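You operate a simulated robot arm through the tools that you are given. There is no shell and no other tool. Be economical: measure what you need, move in short steps, check, and stop when the job is done.

Carry out the task below with a simulated two-armed robot. There is one attempt and no reset: what you move stays moved.

JOB
Pick up the tall carton from the top of the folding table with one hand, pass it to the other hand and put it on the top of the filling bench. Set down upright: tall carton.

Only the result counts: the job must be done as asked and must still hold three seconds after the hand-in. Knocking over, shifting, dropping, spilling or breaking anything else fails it.

ROBOT AND FRAMES
Two 7-joint arms with two-finger parallel grippers on one trunk, on a base that drives. Base frame: it is fixed to the floor where the robot stands at the start and does not move with it; the origin is under the middle of the robot, x ahead of it, y to its left, z up; the surface under the hand at the start is at about z = 0.74. Units: m, degrees, N and s.
The left shoulder is at the start at [0.081, 0.182, 1.039], the right one opposite. With the tool pointing down near the work surface each hand reaches from about 0.3 to 0.76 m from the robot's upright axis, wherever it stands, measured 20 degrees to its own side. Places, roughly: top of the filling bench [-1.2, 2.5, 0.8]. Payload 3.91 kg a hand.
The TCP of each hand is the grasp point between the finger pads, 0.03 m short of the fingertips. In the tool frame z runs along the fingers and y along their closing line. Largest opening 0.11 m; finger width 0.02, thickness 0.01; the body of the gripper, 0.048 by 0.112 m, starts 0.055 m behind the TCP.
Orientation is told as [roll, pitch, yaw] about the base's x, y, z axes, in that order, counted from this pose: with the fingers straight down and closing along the base's y, the tool's x points along the base's -x, its y along +y and its z along -z.

CONTROLS
- The arms move only by the tool drive_tool. It takes "left_steps", "right_steps" or both (then of equal length, played together; a hand with none holds still); each is a list of rows, each a list of 7 numbers: the shift along the base's x, y, z in m, then the turn, a rotation vector about the base's x, y, z in degrees, then the opening, from 0 (shut) to 1 (fully open). In form: [[tx, ty, tz, rx, ry, rz, jaw], ...]. A call has 1 to 8 rows; each row shifts and turns the commanded pose from where the row before left it. Rows are played at 5 a second. More than 0.05 m and 8.6 degrees between two rows, or a gripper value outside its range, and nothing of the call is played. A pose out of reach is approached as far as the arm can. The call stops where the force on the tool passes 40 N (or 10 N more than at its start, if that is more) or the arm is blocked; 0.2 s more then pass. Each finger travels about 0.072 m/s and halts on what it meets, pressing with about 36 N; the grip force reading is that of the motor and also rises with nothing between the fingers. The clock runs only during rows and for 0.2 s after the last one: add rows that do not move to give the fingers time. The reply holds the time, the measured pose of the TCP, the force on the tool along the base axes, the opening and the grip force, in the units named above and with some noise, with the torque about the TCP (base axes, N m) and any sound that the robot's microphone picked up.
- Cameras (640 x 400 px; columns grow to the right, rows downward): "scene" is now at [0.2263, 0.0353, 1.227]; the picture's right is [0.39, -0.92, 0.00], its down [-0.49, -0.21, -0.84] and it looks along [0.78, 0.33, -0.54] (base axes); focal length 275 px, centre (320, 200). "left" rides on the left gripper at [0.072, -0.017, -0.103] in its tool frame; the picture's right is [0.23, 0.97, 0.00], its down [-0.76, 0.18, -0.62] and it looks along [-0.61, 0.14, 0.78] (tool axes); focal length 222 px, centre (320, 200). "right" rides on the right gripper at [0.072, 0.017, -0.103] in its tool frame; the picture's right is [-0.23, 0.97, 0.00], its down [-0.76, -0.18, -0.62] and it looks along [-0.61, -0.14, 0.78] (tool axes); focal length 222 px, centre (320, 200).
- capture(camera): a new picture of that camera. It takes no simulated time.
- move_column(by): slides the trunk up (or, below 0, down) by that many m; the arms and the scene camera ride with it, the base frame stays. It gives what a move gives, with no picture.
- roll_base(legs): drives the robot by 1 to 6 legs, each [ahead, left, turn to the left] in m, m and degrees, along the robot's own axes; the way and the turn of a leg run together, so that a leg with both is an arc; at most 1.5 m and 180 degrees a leg. The arms and the cameras ride along, it lands a little off, and it stops where it bumps. It gives what a move gives.
- turn_head(pan, tilt): turns the head with the scene camera to pan (to the left, within 80 degrees either way) and tilt (down, from -29 to 69), counted from straight ahead of the robot. It gives what a move gives.
- probe_pixels(camera, pixels): for up to 12 pixels [column, row] of the newest picture of that camera ("zoom" is the newest enlarged one), the place [x, y, z] in the base frame of the surface seen there, good to about 0.003 m. It takes no simulated time.
- close_up(camera, box): a new picture of the part [left, top, right, bottom] of that camera's present view, enlarged. It takes no simulated time.
- close_job(): hands the job in; it is judged then, once.

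Keep the steps short. Do not move on a guess: measure, check each grasp and each placing, and mend mistakes. In all there are 80 turns and 70 pictures (those below and enlarged ones count). Leave the grippers open and the arms clear of the work at the hand-in unless told otherwise, and finish with a single line.

The tools are called after "Emit:" as name(argument=value, ...) on one line, values as JSON. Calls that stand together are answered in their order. drive_tool: Moves the arms, as the interface text tells. Its arguments: {"type":"object","properties":{"left_steps":{"type":"array"},"right_steps":{"type":"array"}},"required":[]} The other tools are called the same way: move_column (by) slides the trunk up or down; roll_base (legs) drives the base; turn_head (pan, tilt) turns the head that bears the scene camera; capture (camera) takes a picture; probe_pixels (camera, pixels) gives the place of the surface under pixels of a picture; close_up (camera, box) takes an enlarged picture of a part of a camera's view; close_job () hands the job in.

At the start:

```text
time_s: 0.0
left_ee_pos: [0.5095, 0.3134, 1.0096]
left_orientation: [-0.1, 0.0, 0.1]
left_wrist_force: [-0.7, 0.4, -0.2]
left_moment: [0.06, 0.0, 0.0]
left_width: 0.1101
left_gripper_force: 0.1
right_ee_pos: [0.5237, -0.0691, 0.9971]
right_orientation: [0.1, -0.3, 0.0]
right_wrist_force: [-0.3, -1.5, 0.1]
right_moment: [0.02, 0.02, 0.01]
right_width: 0.1098
right_gripper_force: 0.1
trunk travel left (down, up): [-0.3, 0.214]
robot x, y, heading: [0.0009, -0.001, -0.1]
head pan, tilt: [22.8, 32.4]
```

scene: 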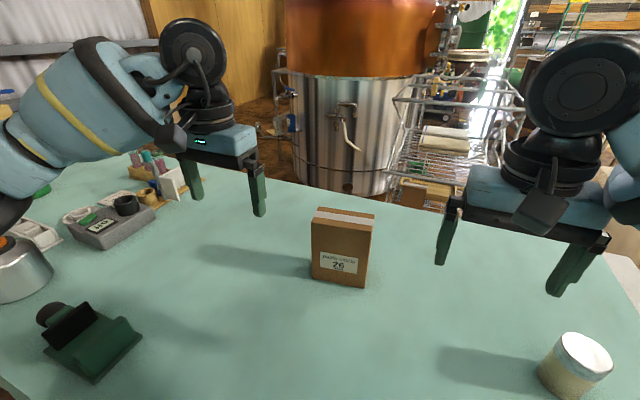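
right: 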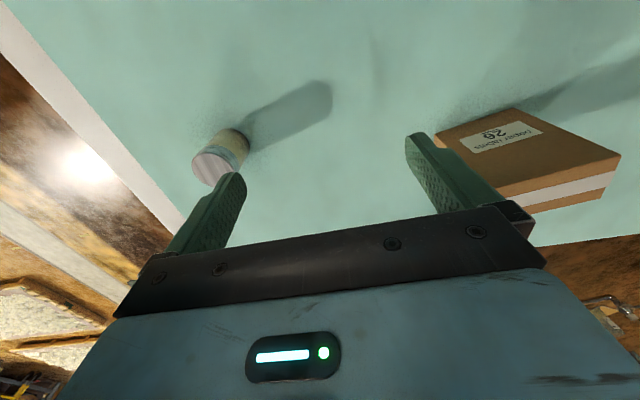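
left: 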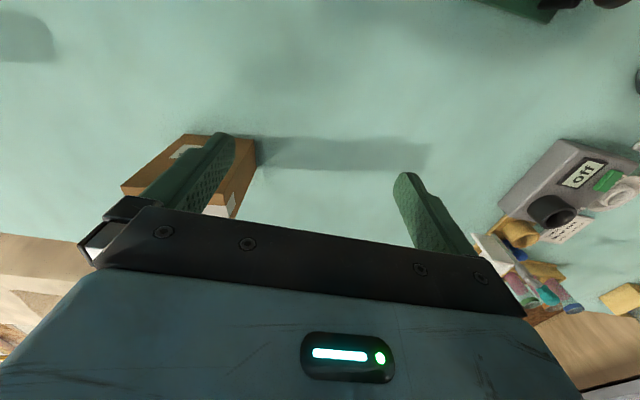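

The carton stands at about (340,248) in the scene picture. I measure its corners and the table around it.

Emit:
probe_pixels(camera="scene", pixels=[[315, 219], [369, 227], [320, 209], [373, 214], [313, 275], [361, 284], [342, 250], [371, 250], [345, 215], [300, 300], [400, 300], [360, 205]])

Emit:
close_up(camera="scene", box=[280, 190, 408, 300])

```text
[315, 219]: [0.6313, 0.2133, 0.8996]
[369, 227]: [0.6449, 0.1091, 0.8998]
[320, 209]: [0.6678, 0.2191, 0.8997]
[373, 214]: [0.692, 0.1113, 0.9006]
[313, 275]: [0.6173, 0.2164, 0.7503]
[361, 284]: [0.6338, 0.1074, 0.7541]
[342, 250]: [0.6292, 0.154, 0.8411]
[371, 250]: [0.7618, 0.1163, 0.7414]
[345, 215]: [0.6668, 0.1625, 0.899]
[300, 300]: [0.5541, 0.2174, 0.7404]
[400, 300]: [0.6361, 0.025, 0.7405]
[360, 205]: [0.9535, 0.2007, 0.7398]
```

```text
3.64 times, centred on (344, 245) of scene
```

zoom: 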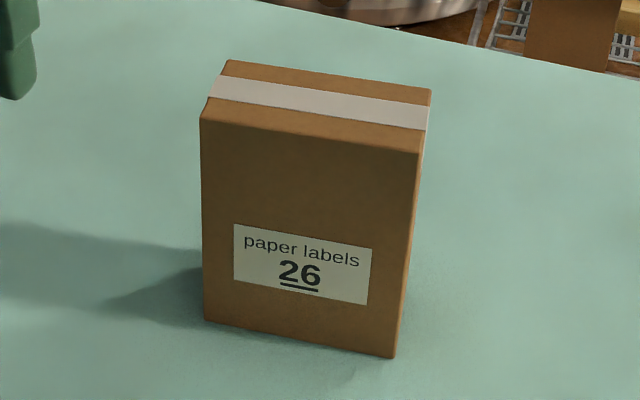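

The carton is about 0.11 wide and 0.16 tall, turned a few degrees. I probe its top corners in the enlarged picture for depth and yaw.

Emit:
probe_pixels(camera="zoom", pixels=[[204, 116], [415, 150], [229, 62], [427, 90], [208, 316], [390, 352], [205, 200], [409, 220], [214, 84], [425, 125], [300, 200]])

```text
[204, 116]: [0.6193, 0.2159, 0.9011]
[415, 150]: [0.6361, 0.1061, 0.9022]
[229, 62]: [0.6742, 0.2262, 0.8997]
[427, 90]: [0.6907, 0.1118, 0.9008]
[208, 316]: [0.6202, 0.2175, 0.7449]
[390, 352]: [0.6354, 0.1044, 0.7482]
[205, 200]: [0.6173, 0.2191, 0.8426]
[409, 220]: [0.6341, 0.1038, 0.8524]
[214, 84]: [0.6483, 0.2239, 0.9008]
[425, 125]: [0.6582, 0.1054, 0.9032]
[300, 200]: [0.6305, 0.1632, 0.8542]
```

The carton's centre is about (0.655, 0.165), with its wide axis (0.114) turned about 8°, depth 0.058 and height 0.16. Before choosing hands, I turn the head towards the bench to see what's on it.

Emit:
turn_head(pan=80, tilt=15)

Emit:
capture(camera="scene")

```text
time_s: 1.3
left_ee_pos: [0.5098, 0.3128, 1.0092]
left_orientation: [0.0, 0.0, 0.2]
left_wrist_force: [0.1, 0.2, 0.1]
left_moment: [-0.01, 0.02, 0.02]
left_width: 0.1099
left_gripper_force: 0.2
right_ee_pos: [0.5246, -0.0673, 0.9959]
right_orientation: [0.0, 0.0, 0.1]
right_wrist_force: [-0.2, -0.1, -1.1]
right_moment: [-0.03, -0.01, -0.01]
right_width: 0.11
right_gripper_force: 0.2
trunk travel left (down, up): [-0.3, 0.214]
robot x, y, heading: [-0.0003, 0.0008, -0.0]
head pan, tilt: [80.0, 15.0]
```

```text
65 pictures are left
```

scene: 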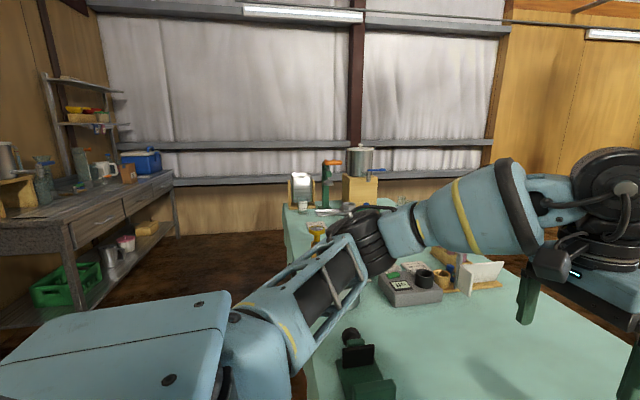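

A wooden bench is visible at the left (100,205). I probe its top, the far end of the green table and the floor.

Emit:
probe_pixels(camera="scene", pixels=[[70, 212], [120, 190], [150, 180], [171, 173], [60, 250], [20, 222], [300, 255], [288, 210], [200, 290], [240, 240], [320, 210], [300, 380]])

Emit:
close_up(camera="scene", box=[0, 100, 240, 250])

```text
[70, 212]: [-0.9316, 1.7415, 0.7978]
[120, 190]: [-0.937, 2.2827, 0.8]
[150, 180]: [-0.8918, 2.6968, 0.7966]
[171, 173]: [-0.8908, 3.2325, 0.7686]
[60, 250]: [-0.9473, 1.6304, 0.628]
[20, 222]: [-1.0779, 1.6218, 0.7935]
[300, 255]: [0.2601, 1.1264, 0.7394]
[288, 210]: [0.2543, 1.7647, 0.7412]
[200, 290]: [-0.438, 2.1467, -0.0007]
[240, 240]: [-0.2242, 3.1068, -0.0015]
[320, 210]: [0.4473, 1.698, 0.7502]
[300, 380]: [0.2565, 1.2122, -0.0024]
```

```text
2.67 times, centred on (120, 175) of scene
```

zoom: 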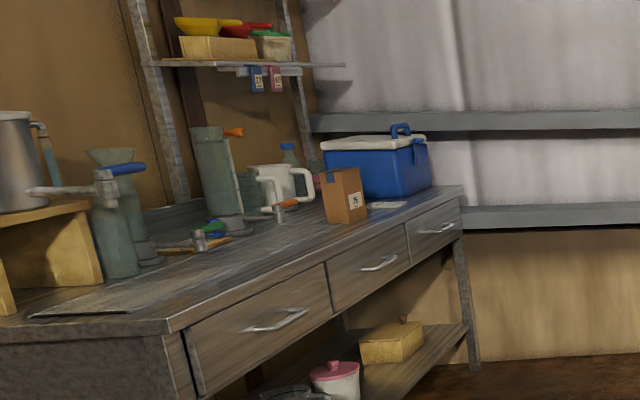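

The bench top is clear near its front edge (x≈-0.9 to -1.05, y≈1.8–2.4, z≈0.80). The left hand will pick the carton from above. The right hand will then take it from the side and place it. First I turn the left hand, yaw about -82°, and move it over the carton at its present height.

Emit:
drive_tool(left_steps=[[0, 0, 0, 0, 0, -8.2, 1], [0, 0, 0, 0, 0, -8.2, 1], [0, 0, 0, 0, 0, -8.2, 1], [0, 0, 0, 0, 0, -8.2, 1], [0, 0, 0, 0, 0, -8.2, 1], [0, 0, 0, 0, 0, -8.2, 1], [0, 0, 0, 0, 0, -8.2, 1], [0, 0, 0, 0, 0, -8.2, 1]])

Emit:
drive_tool(left_steps=[[0.03, -0.03, 0, 0, 0, -8.2, 1], [0.03, -0.03, 0, 0, 0, -8.2, 1], [0.03, -0.03, 0, 0, 0, 0, 1], [0.03, -0.03, 0, 0, 0, 0, 1], [0.025, -0.028, 0, 0, 0, 0, 1], [0, 0, 0, 0, 0, 0, 1]])

Emit:
turn_head(pan=15, tilt=32)

Emit:
capture(camera="scene")

Emit:
capture(camera="left")

```text
time_s: 3.1
left_ee_pos: [0.4286, 0.2269, 1.0028]
left_orientation: [0.0, -0.1, -65.5]
left_wrist_force: [-0.3, -0.4, -0.2]
left_moment: [0.02, 0.01, 0.01]
left_width: 0.1098
left_gripper_force: 0.0
left hand out of reach, approached as far as the arm can: row 6, 7, 8
right_ee_pos: [0.524, -0.0678, 0.9964]
right_orientation: [0.0, -0.1, 0.0]
right_wrist_force: [0.3, 0.0, 0.3]
right_moment: [0.0, 0.0, 0.02]
right_width: 0.1101
right_gripper_force: 0.1
trunk travel left (down, up): [-0.3, 0.214]
robot x, y, heading: [0.0023, -0.0011, -0.1]
head pan, tilt: [80.0, 15.0]
```

```text
time_s: 4.5
left_ee_pos: [0.4385, 0.0505, 1.0003]
left_orientation: [0.0, -0.1, -81.9]
left_wrist_force: [0.1, -0.7, -0.1]
left_moment: [0.02, 0.01, 0.0]
left_width: 0.1103
left_gripper_force: 0.0
left hand out of reach, approached as far as the arm can: row 1, 2, 3, 4, 5
right_ee_pos: [0.5246, -0.0679, 0.996]
right_orientation: [0.0, -0.1, -0.1]
right_wrist_force: [0.4, -0.7, 0.2]
right_moment: [0.01, 0.0, 0.0]
right_width: 0.1097
right_gripper_force: 0.0
trunk travel left (down, up): [-0.3, 0.214]
robot x, y, heading: [-0.003, -0.003, 0.3]
head pan, tilt: [80.0, 15.0]
```

```text
time_s: 5.8
left_ee_pos: [0.4394, 0.0517, 1.002]
left_orientation: [0.0, 0.0, -81.9]
left_wrist_force: [-0.4, 0.4, 0.4]
left_moment: [-0.03, 0.02, -0.03]
left_width: 0.1099
left_gripper_force: 0.1
right_ee_pos: [0.5238, -0.0672, 0.9979]
right_orientation: [0.0, -0.1, 0.1]
right_wrist_force: [-0.3, -0.3, -0.3]
right_moment: [-0.02, 0.04, -0.02]
right_width: 0.1102
right_gripper_force: 0.0
trunk travel left (down, up): [-0.3, 0.214]
robot x, y, heading: [-0.0022, -0.0015, 0.1]
head pan, tilt: [15.0, 32.0]
```

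```text
63 pictures are left
```

scene: 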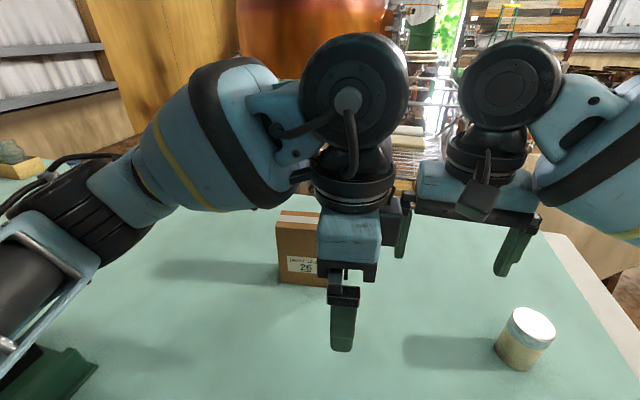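

```text
62 pictures are left
```

left: 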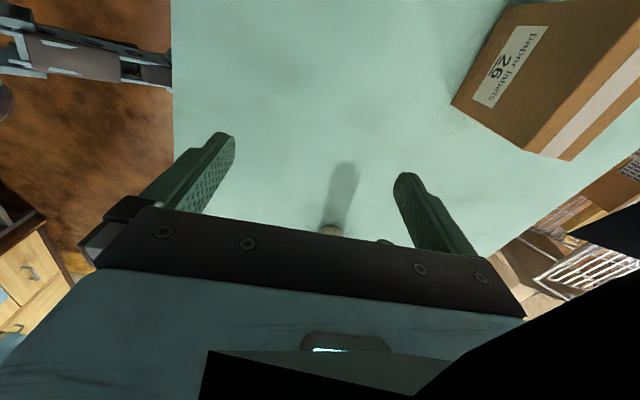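

The left wrist can't turn to -82° here: it reports out of reach and has drifted to (0.44, 0.05), near the right hand. I unwind it back towards the start pose and try the positive turn instead.

Emit:
drive_tool(left_steps=[[-0.015, 0.018, 0, 0, 0, 8.4, 1], [-0.015, 0.018, 0, 0, 0, 8.4, 1], [-0.015, 0.018, 0, 0, 0, 8.4, 1], [-0.015, 0.018, 0, 0, 0, 8.4, 1], [-0.015, 0.018, 0, 0, 0, 8.4, 1], [-0.015, 0.018, 0, 0, 0, 8.4, 1], [-0.015, 0.018, 0, 0, 0, 8.4, 1], [0, 0, 0, 0, 0, 8.4, 1]])

```text
time_s: 7.6
left_ee_pos: [0.3347, 0.1771, 0.9997]
left_orientation: [0.0, 0.0, -14.7]
left_wrist_force: [0.1, 0.1, -0.3]
left_moment: [-0.02, -0.01, 0.01]
left_width: 0.1101
left_gripper_force: 0.1
right_ee_pos: [0.5236, -0.0682, 0.9979]
right_orientation: [-0.1, -0.1, 0.0]
right_wrist_force: [0.0, -0.6, 0.3]
right_moment: [0.03, -0.01, -0.02]
right_width: 0.11
right_gripper_force: 0.0
trunk travel left (down, up): [-0.3, 0.214]
robot x, y, heading: [-0.002, 0.0025, -0.0]
head pan, tilt: [15.0, 32.0]
```

The commanded pose follows the real one. I bring the hand back to about (0.50, 0.30) and start the positive turn.

Emit:
drive_tool(left_steps=[[0.025, 0.02, 0, 0, 0, 7.5, 1], [0.025, 0.02, 0, 0, 0, 7.5, 1], [0.025, 0.02, 0, 0, 0, 8.4, 1], [0.025, 0.02, 0, 0, 0, 8.4, 1], [0.025, 0.02, 0, 0, 0, 8.4, 1], [0.025, 0.02, 0, 0, 0, 8.4, 1], [0, 0, 0, 0, 0, 8.4, 1], [0, 0, 0, 0, 0, 8.4, 1]])

Emit:
drive_tool(left_steps=[[0, 0, 0, 0, 0, 8.4, 1], [0, 0, 0, 0, 0, 8.4, 1], [0, 0, 0, 0, 0, 8.4, 1], [0, 0, 0, 0, 0, 8.4, 1], [0, 0, 0, 0, 0, 8.4, 1], [0, 0, 0, 0, 0, 6, 1]])

```text
time_s: 9.4
left_ee_pos: [0.4832, 0.2975, 1.0007]
left_orientation: [0.0, -0.1, 50.8]
left_wrist_force: [-0.7, -1.4, 0.2]
left_moment: [-0.01, -0.03, -0.02]
left_width: 0.1099
left_gripper_force: 0.0
right_ee_pos: [0.5237, -0.0691, 0.9966]
right_orientation: [0.1, -0.1, 0.0]
right_wrist_force: [-0.2, -0.6, 0.0]
right_moment: [-0.03, 0.01, 0.02]
right_width: 0.1101
right_gripper_force: 0.0
trunk travel left (down, up): [-0.3, 0.214]
robot x, y, heading: [-0.001, 0.0014, 0.2]
head pan, tilt: [15.0, 32.0]
```

```text
time_s: 10.8
left_ee_pos: [0.4832, 0.2981, 1.0002]
left_orientation: [0.0, 0.0, 98.8]
left_wrist_force: [-0.3, -0.7, -0.1]
left_moment: [-0.01, 0.01, -0.01]
left_width: 0.1098
left_gripper_force: 0.0
right_ee_pos: [0.5232, -0.0686, 0.9975]
right_orientation: [0.0, -0.1, 0.0]
right_wrist_force: [0.0, -0.5, 1.2]
right_moment: [0.01, -0.02, -0.03]
right_width: 0.1101
right_gripper_force: 0.1
trunk travel left (down, up): [-0.3, 0.214]
robot x, y, heading: [-0.0007, -0.0001, -0.2]
head pan, tilt: [15.0, 32.0]
```

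The positive turn works (98.8°). Next I move the left hand over the carton's centre, still above it.

Emit:
drive_tool(left_steps=[[0.035, -0.027, 0, 0, 0, 0, 1], [0.035, -0.027, 0, 0, 0, 0, 1], [0.035, -0.027, 0, 0, 0, 0, 1], [0.035, -0.027, 0, 0, 0, 0, 1], [0.032, -0.025, 0, 0, 0, -0.8, 1], [0, 0, 0, 0, 0, 0, 1]])

Emit:
capture(camera="scene")

Emit:
capture(camera="left")

```text
time_s: 12.2
left_ee_pos: [0.6555, 0.1643, 1.0016]
left_orientation: [0.0, 0.1, 97.8]
left_wrist_force: [-0.2, 0.2, -0.7]
left_moment: [-0.01, 0.0, 0.01]
left_width: 0.11
left_gripper_force: 0.1
right_ee_pos: [0.5232, -0.0678, 0.9971]
right_orientation: [0.0, -0.1, 0.0]
right_wrist_force: [-0.1, 0.2, 0.2]
right_moment: [-0.02, 0.0, -0.03]
right_width: 0.11
right_gripper_force: 0.0
trunk travel left (down, up): [-0.3, 0.214]
robot x, y, heading: [0.0005, 0.0011, 0.0]
head pan, tilt: [15.0, 32.0]
```

```text
61 pictures are left
```

scene: 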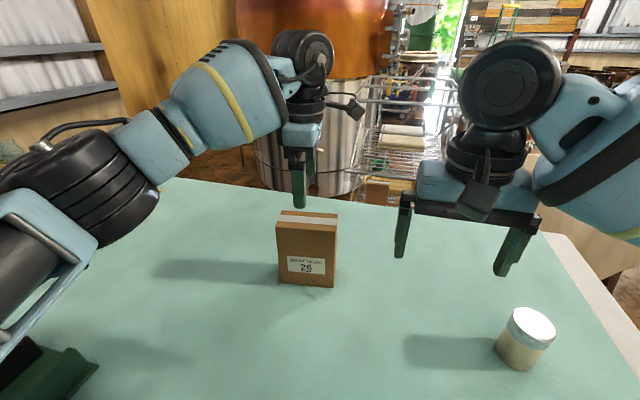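

```text
60 pictures are left
```

left: 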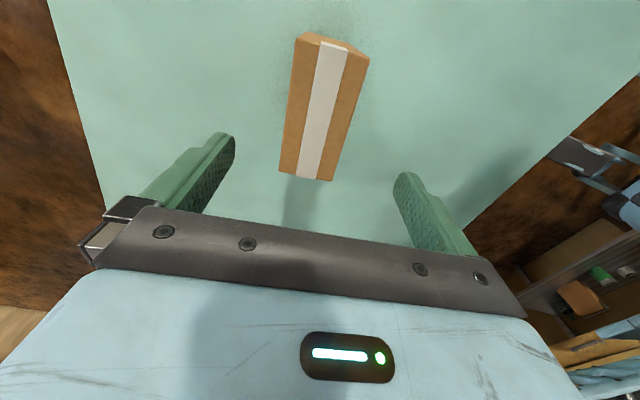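

The carton's top lies between the fingers. I check its top corners in the left picture.

Emit:
probe_pixels(camera="left", pixels=[[304, 37], [366, 60], [283, 172], [330, 179], [310, 174], [322, 110]])

```text
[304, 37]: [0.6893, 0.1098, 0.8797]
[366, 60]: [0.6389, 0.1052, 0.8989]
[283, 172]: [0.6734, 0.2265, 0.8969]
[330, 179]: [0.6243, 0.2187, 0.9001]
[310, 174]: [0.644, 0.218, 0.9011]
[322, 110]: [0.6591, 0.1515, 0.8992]
```

The centre is (0.656, 0.166), so the hand is aligned. I descend to z≈0.875 with the fingers open.

Emit:
drive_tool(left_steps=[[0, 0.001, -0.03, 0, 0, 0, 1], [0, 0.001, -0.03, 0, 0, 0, 1], [0, 0, -0.03, 0, 0, 0, 1], [0, 0, -0.02, 0, 0, 0, 1], [0, 0, -0.017, 0, 0, 0, 1], [0, 0, 0, 0, 0, 0, 1]])

Emit:
capture(camera="left")

```text
time_s: 13.6
left_ee_pos: [0.6546, 0.1662, 0.873]
left_orientation: [0.0, -0.1, 98.0]
left_wrist_force: [0.4, -0.1, 0.9]
left_moment: [-0.01, -0.01, 0.02]
left_width: 0.1097
left_gripper_force: 0.1
right_ee_pos: [0.5237, -0.0669, 0.9968]
right_orientation: [0.0, -0.2, 0.0]
right_wrist_force: [0.6, -0.5, 0.1]
right_moment: [0.01, 0.0, 0.01]
right_width: 0.1099
right_gripper_force: 0.1
trunk travel left (down, up): [-0.3, 0.214]
robot x, y, heading: [-0.0004, -0.0001, 0.1]
head pan, tilt: [15.0, 32.0]
```

```text
59 pictures are left
```

left: 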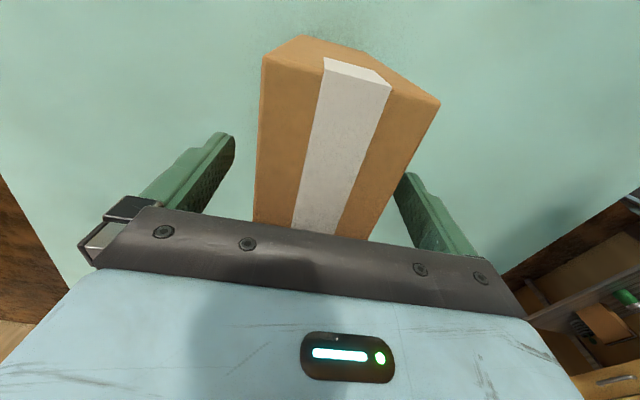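

The fingers straddle the carton. I close gradually, wait, and then check.

Emit:
drive_tool(left_steps=[[0, 0, 0, 0, 0, 0, 0.7], [0, 0, 0, 0, 0, 0, 0.55], [0, 0, 0, 0, 0, 0, 0.3], [0, 0, 0, 0, 0, 0, 0], [0, 0, 0, 0, 0, 0, 0], [0, 0, 0, 0, 0, 0, 0]])

Emit:
drive_tool(left_steps=[[0, 0, 0.01, 0, 0, 0, 0], [0, 0, 0.02, 0, 0, 0, 0], [0, 0, 0.02, 0, 0, 0, 0], [0, 0, 0, 0, 0, 0, 0]])

Emit:
capture(camera="scene")

```text
time_s: 15.0
left_ee_pos: [0.6562, 0.1653, 0.8736]
left_orientation: [0.0, 0.0, 97.9]
left_wrist_force: [1.5, -0.2, 2.3]
left_moment: [0.05, -0.22, 0.0]
left_width: 0.0599
left_gripper_force: 35.9
right_ee_pos: [0.5233, -0.0676, 0.9968]
right_orientation: [0.0, -0.1, -0.1]
right_wrist_force: [0.9, -0.1, -0.5]
right_moment: [-0.02, -0.02, -0.01]
right_width: 0.1102
right_gripper_force: 0.0
trunk travel left (down, up): [-0.3, 0.214]
robot x, y, heading: [-0.001, 0.0014, -0.3]
head pan, tilt: [15.0, 32.0]
```

```text
time_s: 16.0
left_ee_pos: [0.6546, 0.1661, 0.9246]
left_orientation: [0.1, 0.0, 97.9]
left_wrist_force: [-0.7, -1.0, -1.7]
left_moment: [0.02, -0.02, 0.03]
left_width: 0.06
left_gripper_force: 35.8
right_ee_pos: [0.5239, -0.0666, 0.9967]
right_orientation: [0.0, -0.1, -0.1]
right_wrist_force: [-0.3, 0.3, -0.1]
right_moment: [-0.04, 0.02, 0.0]
right_width: 0.1102
right_gripper_force: 0.1
trunk travel left (down, up): [-0.3, 0.214]
robot x, y, heading: [-0.0018, -0.0016, 0.2]
head pan, tilt: [15.0, 32.0]
```

```text
58 pictures are left
```

scene: 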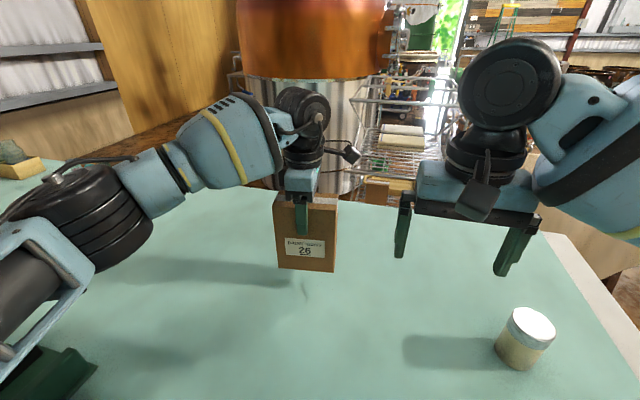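

The carton is held (width 0.060, load under 2 N) and lifted off. I raise it further and square it to the base axes (yaw to 90) while moving it back a little. Meanwhile the right hand backs off to the right and begins its yaw towards -90.

Emit:
drive_tool(left_steps=[[0, 0, 0.025, 0, 0, -2, 0], [0, 0, 0.025, 0, 0, -2, 0], [0, 0, 0.025, 0, 0, -2, 0], [0, 0, 0.02, 0, 0, -2, 0], [-0.025, 0.005, 0, 0, 0, 0, 0], [-0.025, 0.005, 0, 0, 0, 0, 0], [-0.025, 0.005, 0, 0, 0, 0, 0], [-0.02, 0, 0, 0, 0, 0, 0]], right_steps=[[0, -0.025, 0, 0, 0, -8.2, 1], [0, -0.025, 0, 0, 0, -8.2, 1], [0, -0.025, 0, 0, 0, -8.2, 1], [0, -0.025, 0, 0, 0, -8.2, 1], [0, -0.02, 0, 0, 0, -8.2, 1], [0, 0, 0, 0, 0, -8.2, 1], [0, 0, 0, 0, 0, -8.2, 1], [0, 0, 0, 0, 0, -8.2, 1]])

Emit:
drive_tool(right_steps=[[0, 0, 0, 0, 0, -8.2, 1], [0, 0, 0, 0, 0, -8.2, 1], [0, 0, 0, 0, 0, -8, 1], [0, 0, 0, 8.2, 0, 0, 1], [0, 0, 0, 8.2, 0, 0, 1], [0, 0, 0, 8.2, 0, 0, 1], [0, 0, 0, 8.2, 0, 0, 1], [0, 0, 0, 8.2, 0, 0, 1]])

```text
time_s: 17.8
left_ee_pos: [0.5608, 0.1803, 1.0178]
left_orientation: [-0.1, 0.0, 89.9]
left_wrist_force: [0.3, -0.2, -2.8]
left_moment: [0.01, 0.03, -0.01]
left_width: 0.0598
left_gripper_force: 35.9
right_ee_pos: [0.5235, -0.1884, 0.9972]
right_orientation: [0.0, 0.0, -65.8]
right_wrist_force: [-0.4, 0.5, 0.2]
right_moment: [-0.02, 0.04, -0.02]
right_width: 0.11
right_gripper_force: 0.0
trunk travel left (down, up): [-0.3, 0.214]
robot x, y, heading: [-0.0018, 0.0024, 0.0]
head pan, tilt: [15.0, 32.0]
```

```text
time_s: 19.6
left_ee_pos: [0.5611, 0.1806, 1.0168]
left_orientation: [0.0, 0.0, 90.0]
left_wrist_force: [-0.5, 1.0, -3.3]
left_moment: [-0.01, 0.0, 0.0]
left_width: 0.0598
left_gripper_force: 35.4
right_ee_pos: [0.5247, -0.1885, 0.9978]
right_orientation: [0.0, 41.0, -90.0]
right_wrist_force: [-0.6, 1.0, -0.2]
right_moment: [-0.02, 0.0, 0.02]
right_width: 0.1099
right_gripper_force: 0.0
trunk travel left (down, up): [-0.3, 0.214]
robot x, y, heading: [0.003, 0.0015, -0.1]
head pan, tilt: [15.0, 32.0]
```

All is following. I finish the roll so the right fingers point along +y.

Emit:
drive_tool(right_steps=[[0, 0, 0, 8.2, 0, 0, 1], [0, 0, 0, 8.2, 0, 0, 1], [0, 0, 0, 8.2, 0, 0, 1], [0, 0, -0.01, 8.2, 0, 0, 1], [0, 0, -0.01, 8.2, 0, 0, 1], [0, 0, -0.01, 8, 0, 0, 1], [0, 0, 0, 0, 0, 0, 1]])

Emit:
capture(camera="scene")

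Emit:
capture(camera="right")

```text
time_s: 21.2
left_ee_pos: [0.5597, 0.1805, 1.0188]
left_orientation: [0.0, 0.1, 90.0]
left_wrist_force: [-0.5, 0.4, -2.0]
left_moment: [0.05, 0.0, 0.0]
left_width: 0.0598
left_gripper_force: 36.1
right_ee_pos: [0.5242, -0.1885, 0.9681]
right_orientation: [162.3, 89.9, 72.3]
right_wrist_force: [-0.3, 0.4, 0.5]
right_moment: [0.01, -0.01, 0.01]
right_width: 0.1101
right_gripper_force: 0.1
trunk travel left (down, up): [-0.3, 0.214]
robot x, y, heading: [-0.0021, -0.0047, -0.2]
head pan, tilt: [15.0, 32.0]
```

```text
57 pictures are left
```

scene: 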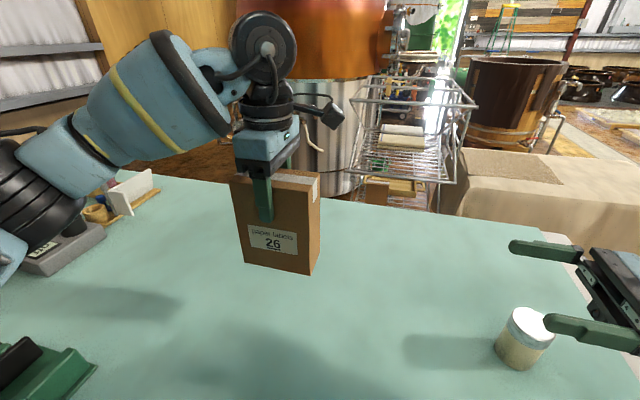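

```text
56 pictures are left
```

right: 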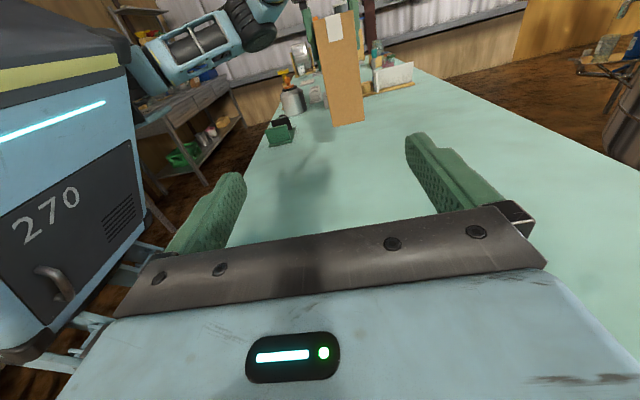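

The right hand points at the carton correctly. I measure the carton's present faces before approaching.

Emit:
probe_pixels(camera="scene", pixels=[[241, 255], [306, 270], [313, 262], [318, 190], [309, 205], [314, 240], [290, 250], [250, 245]])

Emit:
probe_pixels(camera="right", pixels=[[321, 30], [352, 30], [337, 120], [361, 117], [345, 70]])

```text
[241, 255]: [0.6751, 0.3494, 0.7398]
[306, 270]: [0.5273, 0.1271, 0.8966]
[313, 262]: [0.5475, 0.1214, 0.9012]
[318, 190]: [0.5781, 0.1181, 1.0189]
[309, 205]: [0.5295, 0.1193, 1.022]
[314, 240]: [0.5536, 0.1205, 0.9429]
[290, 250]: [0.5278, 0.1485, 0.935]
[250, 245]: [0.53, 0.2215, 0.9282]
```

```text
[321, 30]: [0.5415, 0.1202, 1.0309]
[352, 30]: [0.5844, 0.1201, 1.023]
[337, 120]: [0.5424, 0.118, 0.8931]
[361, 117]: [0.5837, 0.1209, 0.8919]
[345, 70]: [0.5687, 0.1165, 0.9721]
```

The carton's right face is at y≈0.120 and its centre at x≈0.559. I align x and approach to y≈0.03, just short of the carton, with the fingertips at 0.06.

Emit:
drive_tool(right_steps=[[0.018, 0.036, 0, 0, 0, 0, 1], [0.017, 0.036, 0, 0, 0, 0, 1], [0, 0.036, 0, 0, 0, 0, 1], [0, 0.036, 0, 0, 0, 0, 1], [0, 0.036, 0, 0, 0, 0, 1], [0, 0.036, 0, 0, 0, 0, 1], [0, 0, 0, 0, 0, 0, 1]])

Emit:
capture(camera="right")

Emit:
capture(camera="scene")

```text
time_s: 22.8
left_ee_pos: [0.5592, 0.1806, 1.0192]
left_orientation: [0.0, -0.1, 89.9]
left_wrist_force: [-0.1, -0.1, -2.1]
left_moment: [0.0, 0.0, 0.04]
left_width: 0.0599
left_gripper_force: 35.7
right_ee_pos: [0.5597, 0.0287, 0.9662]
right_orientation: [-13.3, 89.9, -103.3]
right_wrist_force: [0.8, 0.7, 0.7]
right_moment: [0.02, 0.01, 0.01]
right_width: 0.11
right_gripper_force: 0.0
trunk travel left (down, up): [-0.3, 0.214]
robot x, y, heading: [-0.0014, 0.0023, -0.0]
head pan, tilt: [15.0, 32.0]
```

```text
55 pictures are left
```

right: 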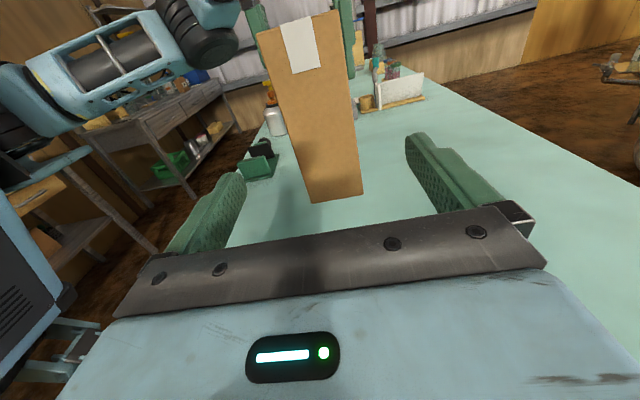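

```text
54 pictures are left
```

scene: 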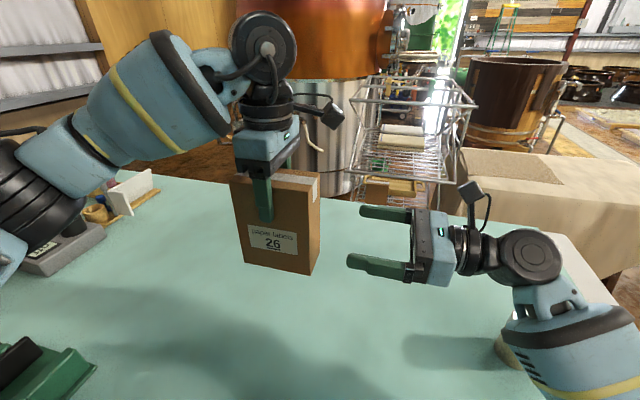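

Aligned, with the camera arms apart by about 0.08 m. I advance slowly to y≈0.162, 4 mm lower to clear the left fingertips.

Emit:
drive_tool(right_steps=[[0, 0.025, -0.004, 0, 0, 0, 1], [0, 0.025, 0, 0, 0, 0, 1], [0, 0.025, 0, 0, 0, 0, 1], [0, 0.025, 0, 0, 0, 0, 1], [0, 0.02, 0, 0, 0, 0, 1], [0, 0.013, 0, 0, 0, 0, 1], [0, 0, 0, 0, 0, 0, 1]])

Emit:
capture(camera="right")

Emit:
capture(camera="scene")

```text
time_s: 24.4
left_ee_pos: [0.5605, 0.1804, 1.0182]
left_orientation: [-0.1, 0.0, 89.9]
left_wrist_force: [-0.2, 0.0, -2.9]
left_moment: [-0.01, -0.06, 0.03]
left_width: 0.0597
left_gripper_force: 35.8
right_ee_pos: [0.5601, 0.1608, 0.9631]
right_orientation: [13.4, 89.9, -76.5]
right_wrist_force: [-0.2, -0.1, -0.7]
right_moment: [-0.04, -0.01, 0.02]
right_width: 0.1098
right_gripper_force: 0.1
trunk travel left (down, up): [-0.3, 0.214]
robot x, y, heading: [-0.003, 0.0011, 0.2]
head pan, tilt: [15.0, 32.0]
```

```text
53 pictures are left
```

right: 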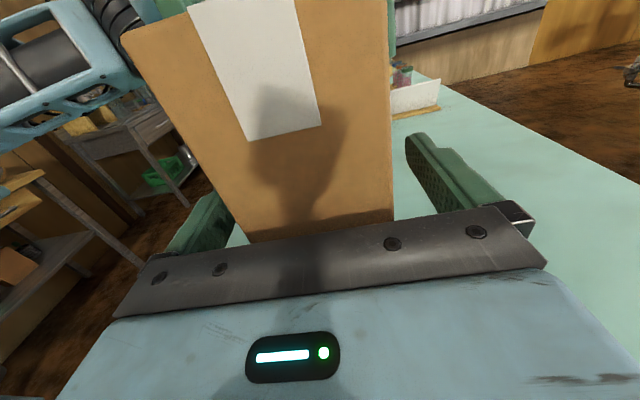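

```text
52 pictures are left
```

scene: 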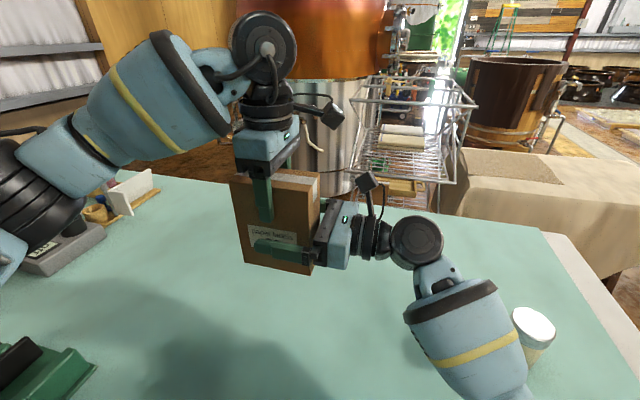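

The right fingers straddle the lower middle of the carton and the forces are calm. I close the right hand while the left keeps holding.

Emit:
drive_tool(right_steps=[[0, 0, 0, 0, 0, 0, 0.7], [0, 0, 0, 0, 0, 0, 0.55], [0, 0, 0, 0, 0, 0, 0.3], [0, 0, 0, 0, 0, 0, 0], [0, 0, 0, 0, 0, 0, 0], [0, 0, 0, 0, 0, 0, 0]])

```text
time_s: 25.8
left_ee_pos: [0.5599, 0.1804, 1.0172]
left_orientation: [0.2, -0.1, 89.7]
left_wrist_force: [-15.9, -5.1, -3.1]
left_moment: [-0.29, 0.79, 0.12]
left_width: 0.0599
left_gripper_force: 35.7
right_ee_pos: [0.5598, 0.1604, 0.9629]
right_orientation: [-19.1, 90.0, -109.3]
right_wrist_force: [15.8, 4.5, 0.8]
right_moment: [0.06, 0.1, -0.41]
right_width: 0.0599
right_gripper_force: 36.0
trunk travel left (down, up): [-0.3, 0.214]
robot x, y, heading: [-0.0033, -0.0002, 0.1]
head pan, tilt: [15.0, 32.0]
```

Both hands grip, with about 16 N of internal force along x. I ease the right hand 1 mm towards +x to relieve it before releasing.

Emit:
drive_tool(right_steps=[[0.001, 0.0005, 0, 0, 0, 0, 0], [0, 0, 0, 0, 0, 0, 0]])

```text
time_s: 26.4
left_ee_pos: [0.5609, 0.1818, 1.0183]
left_orientation: [0.0, 0.0, 89.9]
left_wrist_force: [-13.4, -2.3, -2.8]
left_moment: [-0.5, 0.92, 0.06]
left_width: 0.0599
left_gripper_force: 35.6
right_ee_pos: [0.5605, 0.1617, 0.9633]
right_orientation: [13.4, 89.9, -76.8]
right_wrist_force: [14.0, 2.0, 0.4]
right_moment: [0.43, -0.18, -0.28]
right_width: 0.0597
right_gripper_force: 35.8
trunk travel left (down, up): [-0.3, 0.214]
robot x, y, heading: [0.0001, -0.0011, 0.3]
head pan, tilt: [15.0, 32.0]
```

The force fell by only about 2 N, so I ease another 3 mm.

Emit:
drive_tool(right_steps=[[0.0015, 0, 0, 0, 0, 0, 0], [0.0015, 0, 0, 0, 0, 0, 0], [0, 0, 0, 0, 0, 0, 0]])

```text
time_s: 27.2
left_ee_pos: [0.5613, 0.1817, 1.0174]
left_orientation: [-0.2, -0.1, 90.2]
left_wrist_force: [10.3, 5.1, -0.8]
left_moment: [-0.29, 0.54, 0.87]
left_width: 0.0598
left_gripper_force: 35.9
right_ee_pos: [0.5611, 0.1626, 0.9628]
right_orientation: [30.9, 89.9, -59.0]
right_wrist_force: [-11.0, -4.0, 1.0]
right_moment: [0.55, -1.16, -0.62]
right_width: 0.0601
right_gripper_force: 36.7
trunk travel left (down, up): [-0.3, 0.214]
robot x, y, heading: [0.0001, -0.0019, 0.2]
head pan, tilt: [15.0, 32.0]
```

Overshot slightly, so I go back 1.3 mm and then open the left hand slowly.

Emit:
drive_tool(right_steps=[[-0.0013, 0, 0, 0, 0, 0, 0], [0, 0, 0, 0, 0, 0, 0]])

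Emit:
drive_tool(left_steps=[[0, 0, 0, 0, 0, 0, 0.6], [0, 0, 0, 0, 0, 0, 0.8], [0, 0, 0, 0, 0, 0, 1], [0, 0, 0, 0, 0, 0, 1]])

Emit:
capture(camera="scene")

```text
time_s: 27.8
left_ee_pos: [0.5607, 0.1822, 1.0195]
left_orientation: [-0.1, 0.0, 90.0]
left_wrist_force: [16.4, 7.8, -0.6]
left_moment: [0.28, -0.32, 0.86]
left_width: 0.0598
left_gripper_force: 35.7
right_ee_pos: [0.5617, 0.1613, 0.9628]
right_orientation: [-8.9, 89.9, -98.7]
right_wrist_force: [-16.2, -7.1, 0.1]
right_moment: [0.06, -0.67, -0.54]
right_width: 0.0598
right_gripper_force: 35.7
trunk travel left (down, up): [-0.3, 0.214]
robot x, y, heading: [-0.0015, 0.0015, 0.0]
head pan, tilt: [15.0, 32.0]
```

```text
time_s: 28.8
left_ee_pos: [0.5601, 0.1794, 1.0164]
left_orientation: [0.0, 0.0, 89.9]
left_wrist_force: [0.5, 0.0, 0.5]
left_moment: [-0.02, -0.03, 0.04]
left_width: 0.1099
left_gripper_force: 0.0
right_ee_pos: [0.5627, 0.1622, 0.9628]
right_orientation: [-8.5, 90.0, -98.6]
right_wrist_force: [0.3, -0.8, 0.4]
right_moment: [-0.05, 0.01, 0.02]
right_width: 0.0598
right_gripper_force: 35.4
trunk travel left (down, up): [-0.3, 0.214]
robot x, y, heading: [0.0033, 0.0002, -0.1]
head pan, tilt: [15.0, 32.0]
```

```text
51 pictures are left
```

scene: 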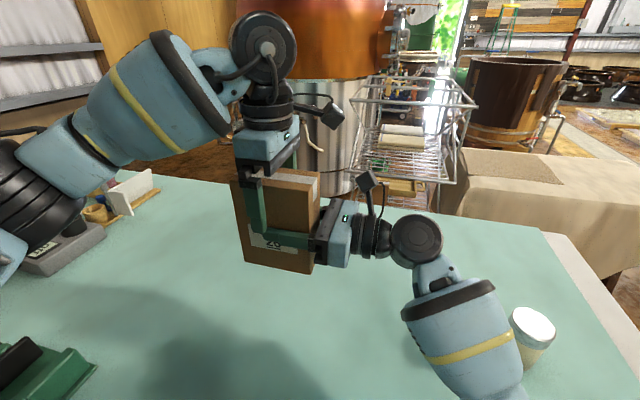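

The left hand is open and the right holds the carton. I raise the left hand straight up clear of it.

Emit:
drive_tool(left_steps=[[0, 0, 0.02, 0, 0, 0, 1], [0, 0, 0.025, 0, 0, 0, 1], [0, 0, 0.03, 0, 0, 0, 1], [0, 0, 0.03, 0, 0, 0, 1], [0, 0.03, 0, 0, 0, 0, 1], [-0.02, 0.04, 0, 0, 0, 0, 1], [-0.03, 0.04, 0, 0, 0, 0, 1], [-0.03, 0.04, 0, 0, 0, 0, 1]])

Emit:
capture(camera="scene")

```text
time_s: 30.6
left_ee_pos: [0.4787, 0.3333, 1.1231]
left_orientation: [0.1, 0.0, 89.9]
left_wrist_force: [0.5, 0.3, 0.4]
left_moment: [-0.03, -0.02, 0.01]
left_width: 0.1102
left_gripper_force: 0.1
right_ee_pos: [0.5611, 0.1629, 0.9649]
right_orientation: [22.9, 89.9, -67.1]
right_wrist_force: [-0.1, 0.6, 0.2]
right_moment: [-0.07, -0.01, 0.02]
right_width: 0.0597
right_gripper_force: 36.0
trunk travel left (down, up): [-0.3, 0.214]
robot x, y, heading: [-0.0016, 0.0017, -0.2]
head pan, tilt: [15.0, 32.0]
```

```text
50 pictures are left
```

scene: 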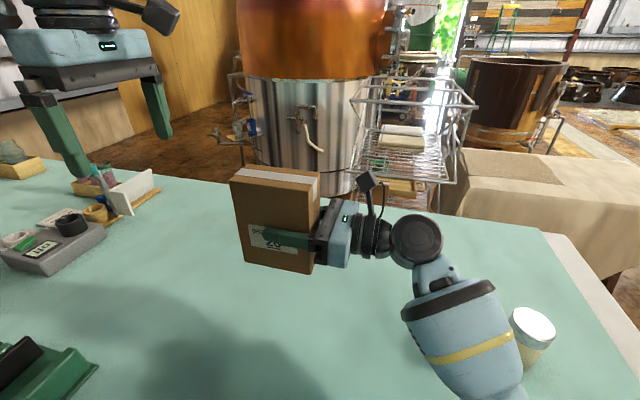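

The carton is held upright by the right hand alone. Before driving, I raise the trunk for clearance and look to both sides of the robot.

Emit:
move_column(by=0.15)

Emit:
turn_head(pan=80, tilt=35)

Emit:
capture(camera="scene")

Emit:
turn_head(pan=-80, tilt=35)

Emit:
capture(camera="scene")

```text
time_s: 32.4
left_ee_pos: [0.481, 0.3312, 1.2725]
left_orientation: [0.1, 0.1, 89.9]
left_wrist_force: [0.3, 0.0, -0.8]
left_moment: [0.03, 0.02, 0.01]
left_width: 0.11
left_gripper_force: 0.0
right_ee_pos: [0.5605, 0.1621, 1.1124]
right_orientation: [-39.2, 89.8, -129.2]
right_wrist_force: [-0.5, 0.0, -3.0]
right_moment: [-0.04, -0.03, -0.01]
right_width: 0.0596
right_gripper_force: 36.0
trunk travel left (down, up): [-0.45, 0.064]
robot x, y, heading: [-0.0031, -0.0, 0.0]
head pan, tilt: [15.0, 32.0]
```

```text
time_s: 33.7
left_ee_pos: [0.4813, 0.3308, 1.274]
left_orientation: [0.0, 0.0, 89.9]
left_wrist_force: [0.7, 0.8, 0.0]
left_moment: [0.02, -0.01, 0.04]
left_width: 0.1099
left_gripper_force: 0.0
right_ee_pos: [0.5624, 0.1612, 1.1116]
right_orientation: [-1.8, 89.9, -91.8]
right_wrist_force: [0.2, 0.2, -2.8]
right_moment: [-0.05, -0.01, -0.01]
right_width: 0.0602
right_gripper_force: 35.4
trunk travel left (down, up): [-0.45, 0.064]
robot x, y, heading: [0.0019, 0.0015, 0.0]
head pan, tilt: [80.0, 35.0]
```

```text
49 pictures are left
```

scene: 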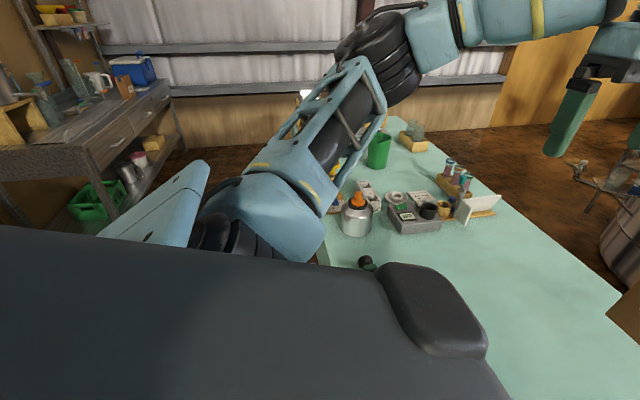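

```text
time_s: 36.2
left_ee_pos: [0.4801, 0.3313, 1.2732]
left_orientation: [0.0, 0.1, 89.9]
left_wrist_force: [0.6, -0.9, -0.4]
left_moment: [0.0, -0.01, -0.01]
left_width: 0.1096
left_gripper_force: 0.0
right_ee_pos: [0.5623, 0.1618, 1.1124]
right_orientation: [-5.3, 90.0, -95.3]
right_wrist_force: [0.2, 0.2, -3.5]
right_moment: [-0.08, -0.01, -0.01]
right_width: 0.0597
right_gripper_force: 35.9
trunk travel left (down, up): [-0.45, 0.064]
robot x, y, heading: [0.0001, -0.0019, -0.0]
head pan, tilt: [-80.0, 35.0]
```

```text
48 pictures are left
```

scene: 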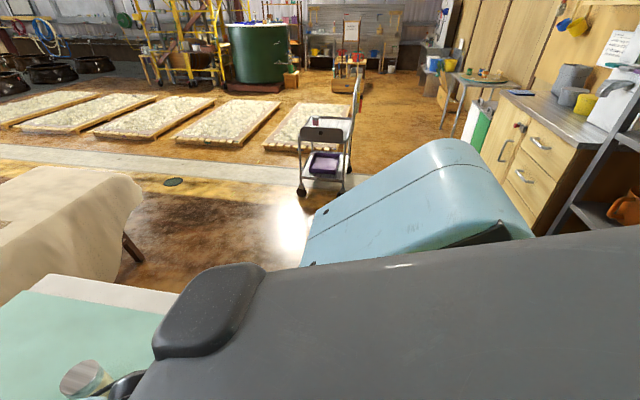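

There's a cabinet and a shelf unit behind to the right. I measure how far back they stand.

Emit:
probe_pixels(camera="scene", pixels=[[510, 150], [540, 190], [595, 150], [560, 220], [630, 205], [575, 120], [480, 140], [635, 100]])

```text
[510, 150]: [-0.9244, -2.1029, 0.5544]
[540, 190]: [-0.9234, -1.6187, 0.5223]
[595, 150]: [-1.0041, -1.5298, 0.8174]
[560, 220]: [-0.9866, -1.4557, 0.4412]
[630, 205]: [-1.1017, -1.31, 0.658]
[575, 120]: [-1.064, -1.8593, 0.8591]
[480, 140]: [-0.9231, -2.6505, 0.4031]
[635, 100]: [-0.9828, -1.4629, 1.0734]
```

The furniture on that side stands at x≈-0.93, so a 0.3 m reverse is safe. I back off 0.3 m and turn 90° left, so the arms are in the aisle.

Emit:
roll_base(legs=[[-0.3, 0, 0], [0, 0, 90]])

Emit:
turn_head(pan=20, tilt=30)

Emit:
capture(camera="scene")

```text
time_s: 42.1
left_ee_pos: [-0.6403, 0.4759, 1.2741]
left_orientation: [-0.1, 0.0, -179.5]
left_wrist_force: [0.8, 1.1, 0.5]
left_moment: [0.0, -0.08, -0.01]
left_width: 0.1099
left_gripper_force: 0.1
right_ee_pos: [-0.47, 0.5598, 1.1133]
right_orientation: [-4.1, 90.0, -3.6]
right_wrist_force: [-0.2, 0.3, -3.0]
right_moment: [0.01, -0.09, -0.01]
right_width: 0.0598
right_gripper_force: 36.6
trunk travel left (down, up): [-0.45, 0.064]
robot x, y, heading: [-0.3048, -0.0015, 90.6]
head pan, tilt: [-80.0, 35.0]
```

```text
time_s: 43.9
left_ee_pos: [-0.6406, 0.4778, 1.2734]
left_orientation: [0.0, 0.1, -179.6]
left_wrist_force: [0.0, 0.3, 0.0]
left_moment: [-0.01, 0.0, 0.01]
left_width: 0.1099
left_gripper_force: 0.1
right_ee_pos: [-0.4712, 0.5612, 1.1127]
right_orientation: [-5.2, 89.9, -4.5]
right_wrist_force: [0.1, -0.7, -2.5]
right_moment: [-0.01, -0.06, 0.03]
right_width: 0.0598
right_gripper_force: 36.1
trunk travel left (down, up): [-0.45, 0.064]
robot x, y, heading: [-0.3054, 0.0005, 90.7]
head pan, tilt: [20.0, 30.0]
```

```text
47 pictures are left
```

scene: 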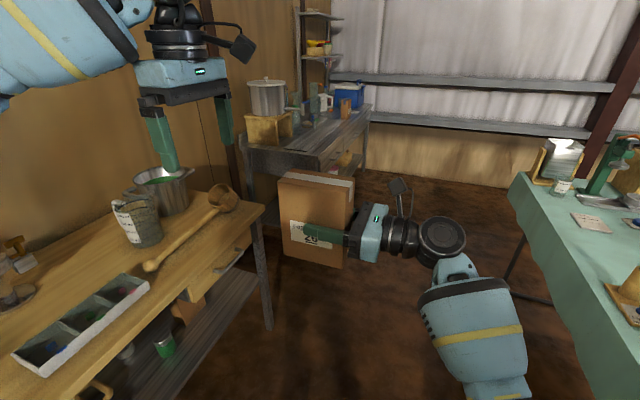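

Another wooden bench stands on the left below the left hand. I measure its edge, the objects and the filling bench.

Emit:
probe_pixels(camera="scene", pixels=[[260, 208], [180, 280], [165, 180], [225, 190], [120, 200], [330, 150], [295, 165], [370, 115], [345, 100], [520, 180], [250, 90], [300, 130]])

```text
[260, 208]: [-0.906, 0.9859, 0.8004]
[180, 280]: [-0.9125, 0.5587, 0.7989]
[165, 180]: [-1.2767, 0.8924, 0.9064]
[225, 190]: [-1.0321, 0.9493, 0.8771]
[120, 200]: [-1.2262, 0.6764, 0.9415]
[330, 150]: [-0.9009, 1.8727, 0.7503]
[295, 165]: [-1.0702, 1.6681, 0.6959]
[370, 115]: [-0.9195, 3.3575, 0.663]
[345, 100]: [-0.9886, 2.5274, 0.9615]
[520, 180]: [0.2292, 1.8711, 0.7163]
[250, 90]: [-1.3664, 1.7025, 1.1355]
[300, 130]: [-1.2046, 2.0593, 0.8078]
```

The way ahead is clear: bench edges at x≈-0.90, the green table at 0.23. I drive ahead 1.1 m and look again.

Emit:
roll_base(legs=[[1.1, 0, 0]])

Emit:
turn_head(pan=45, tilt=30)

Emit:
capture(camera="scene")

```text
time_s: 49.5
left_ee_pos: [-0.6528, 1.573, 1.2736]
left_orientation: [0.0, 0.1, -179.5]
left_wrist_force: [-0.5, 0.1, -0.1]
left_moment: [0.01, 0.0, -0.01]
left_width: 0.1102
left_gripper_force: 0.1
right_ee_pos: [-0.485, 1.6557, 1.1135]
right_orientation: [-6.1, 90.0, -5.5]
right_wrist_force: [-0.6, 0.3, -2.8]
right_moment: [-0.01, -0.08, 0.03]
right_width: 0.0598
right_gripper_force: 36.8
trunk travel left (down, up): [-0.45, 0.064]
robot x, y, heading: [-0.3178, 1.0929, 90.8]
head pan, tilt: [20.0, 30.0]
```

```text
time_s: 50.4
left_ee_pos: [-0.6529, 1.572, 1.2728]
left_orientation: [0.0, 0.0, -179.4]
left_wrist_force: [-0.5, 0.0, 0.1]
left_moment: [0.02, -0.02, 0.03]
left_width: 0.11
left_gripper_force: 0.1
right_ee_pos: [-0.4836, 1.6545, 1.1132]
right_orientation: [-4.2, 89.9, -3.5]
right_wrist_force: [-0.4, 0.7, -2.2]
right_moment: [-0.01, -0.04, -0.02]
right_width: 0.0597
right_gripper_force: 36.2
trunk travel left (down, up): [-0.45, 0.064]
robot x, y, heading: [-0.319, 1.0979, 90.4]
head pan, tilt: [45.0, 30.0]
```

```text
46 pictures are left
```

scene: 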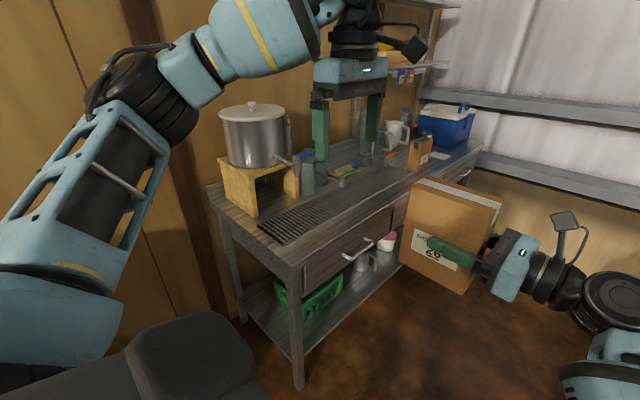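

There's a pot on a stand at the near end and a drip grille at about (310,220). I probe the clear stretch beyond the grille.

Emit:
probe_pixels(camera="scene", pixels=[[262, 230], [290, 243], [370, 205], [350, 190], [395, 180], [375, 185], [355, 172], [340, 185], [416, 172], [388, 160], [400, 195], [330, 200]])

Emit:
close_up(camera="scene", box=[220, 110, 476, 270])

```text
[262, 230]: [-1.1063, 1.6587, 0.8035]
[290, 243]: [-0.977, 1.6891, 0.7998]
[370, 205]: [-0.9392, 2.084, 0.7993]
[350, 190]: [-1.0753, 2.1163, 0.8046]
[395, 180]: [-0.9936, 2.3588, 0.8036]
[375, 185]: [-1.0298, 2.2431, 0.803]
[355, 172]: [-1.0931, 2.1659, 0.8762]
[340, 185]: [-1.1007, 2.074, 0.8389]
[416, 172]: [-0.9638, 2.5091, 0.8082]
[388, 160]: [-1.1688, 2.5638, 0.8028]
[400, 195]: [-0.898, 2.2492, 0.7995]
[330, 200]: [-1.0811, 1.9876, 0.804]
```

```text
2.50 times, centred on (348, 190) of scene
```

zoom: 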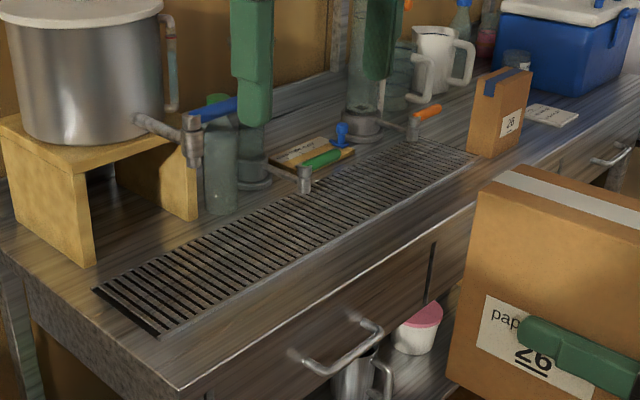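

The grille strip takes up the middle; a clear wooden strip runs along the front. I measure its limits and the area past the other carton.

Emit:
probe_pixels(camera="zoom", pixels=[[160, 336], [178, 388], [300, 258], [330, 285], [475, 160], [420, 195], [455, 225], [478, 150], [520, 135], [548, 118], [590, 120], [470, 208]])

Emit:
probe_pixels(camera="scene", pixels=[[407, 171], [414, 173], [432, 165], [430, 158], [448, 155], [466, 150], [476, 146], [385, 163], [342, 180], [440, 140], [433, 140], [410, 180]])

```text
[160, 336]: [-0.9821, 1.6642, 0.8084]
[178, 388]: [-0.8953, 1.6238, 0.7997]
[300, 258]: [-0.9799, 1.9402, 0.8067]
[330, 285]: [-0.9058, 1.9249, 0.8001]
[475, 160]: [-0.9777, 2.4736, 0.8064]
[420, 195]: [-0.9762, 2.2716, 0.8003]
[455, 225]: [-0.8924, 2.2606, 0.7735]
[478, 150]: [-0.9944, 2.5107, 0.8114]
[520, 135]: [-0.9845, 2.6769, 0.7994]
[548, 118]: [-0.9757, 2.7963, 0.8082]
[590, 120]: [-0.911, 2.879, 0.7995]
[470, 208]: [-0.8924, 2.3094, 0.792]
```

```text
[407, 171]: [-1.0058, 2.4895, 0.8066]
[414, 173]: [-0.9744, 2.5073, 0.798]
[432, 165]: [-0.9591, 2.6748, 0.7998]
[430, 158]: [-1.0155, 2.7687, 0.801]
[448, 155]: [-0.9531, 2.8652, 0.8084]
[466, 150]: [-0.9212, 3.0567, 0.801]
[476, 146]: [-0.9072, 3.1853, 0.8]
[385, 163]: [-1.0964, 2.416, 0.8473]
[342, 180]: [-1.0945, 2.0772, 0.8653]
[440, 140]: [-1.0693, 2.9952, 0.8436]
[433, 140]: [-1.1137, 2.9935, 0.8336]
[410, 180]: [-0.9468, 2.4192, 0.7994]
```

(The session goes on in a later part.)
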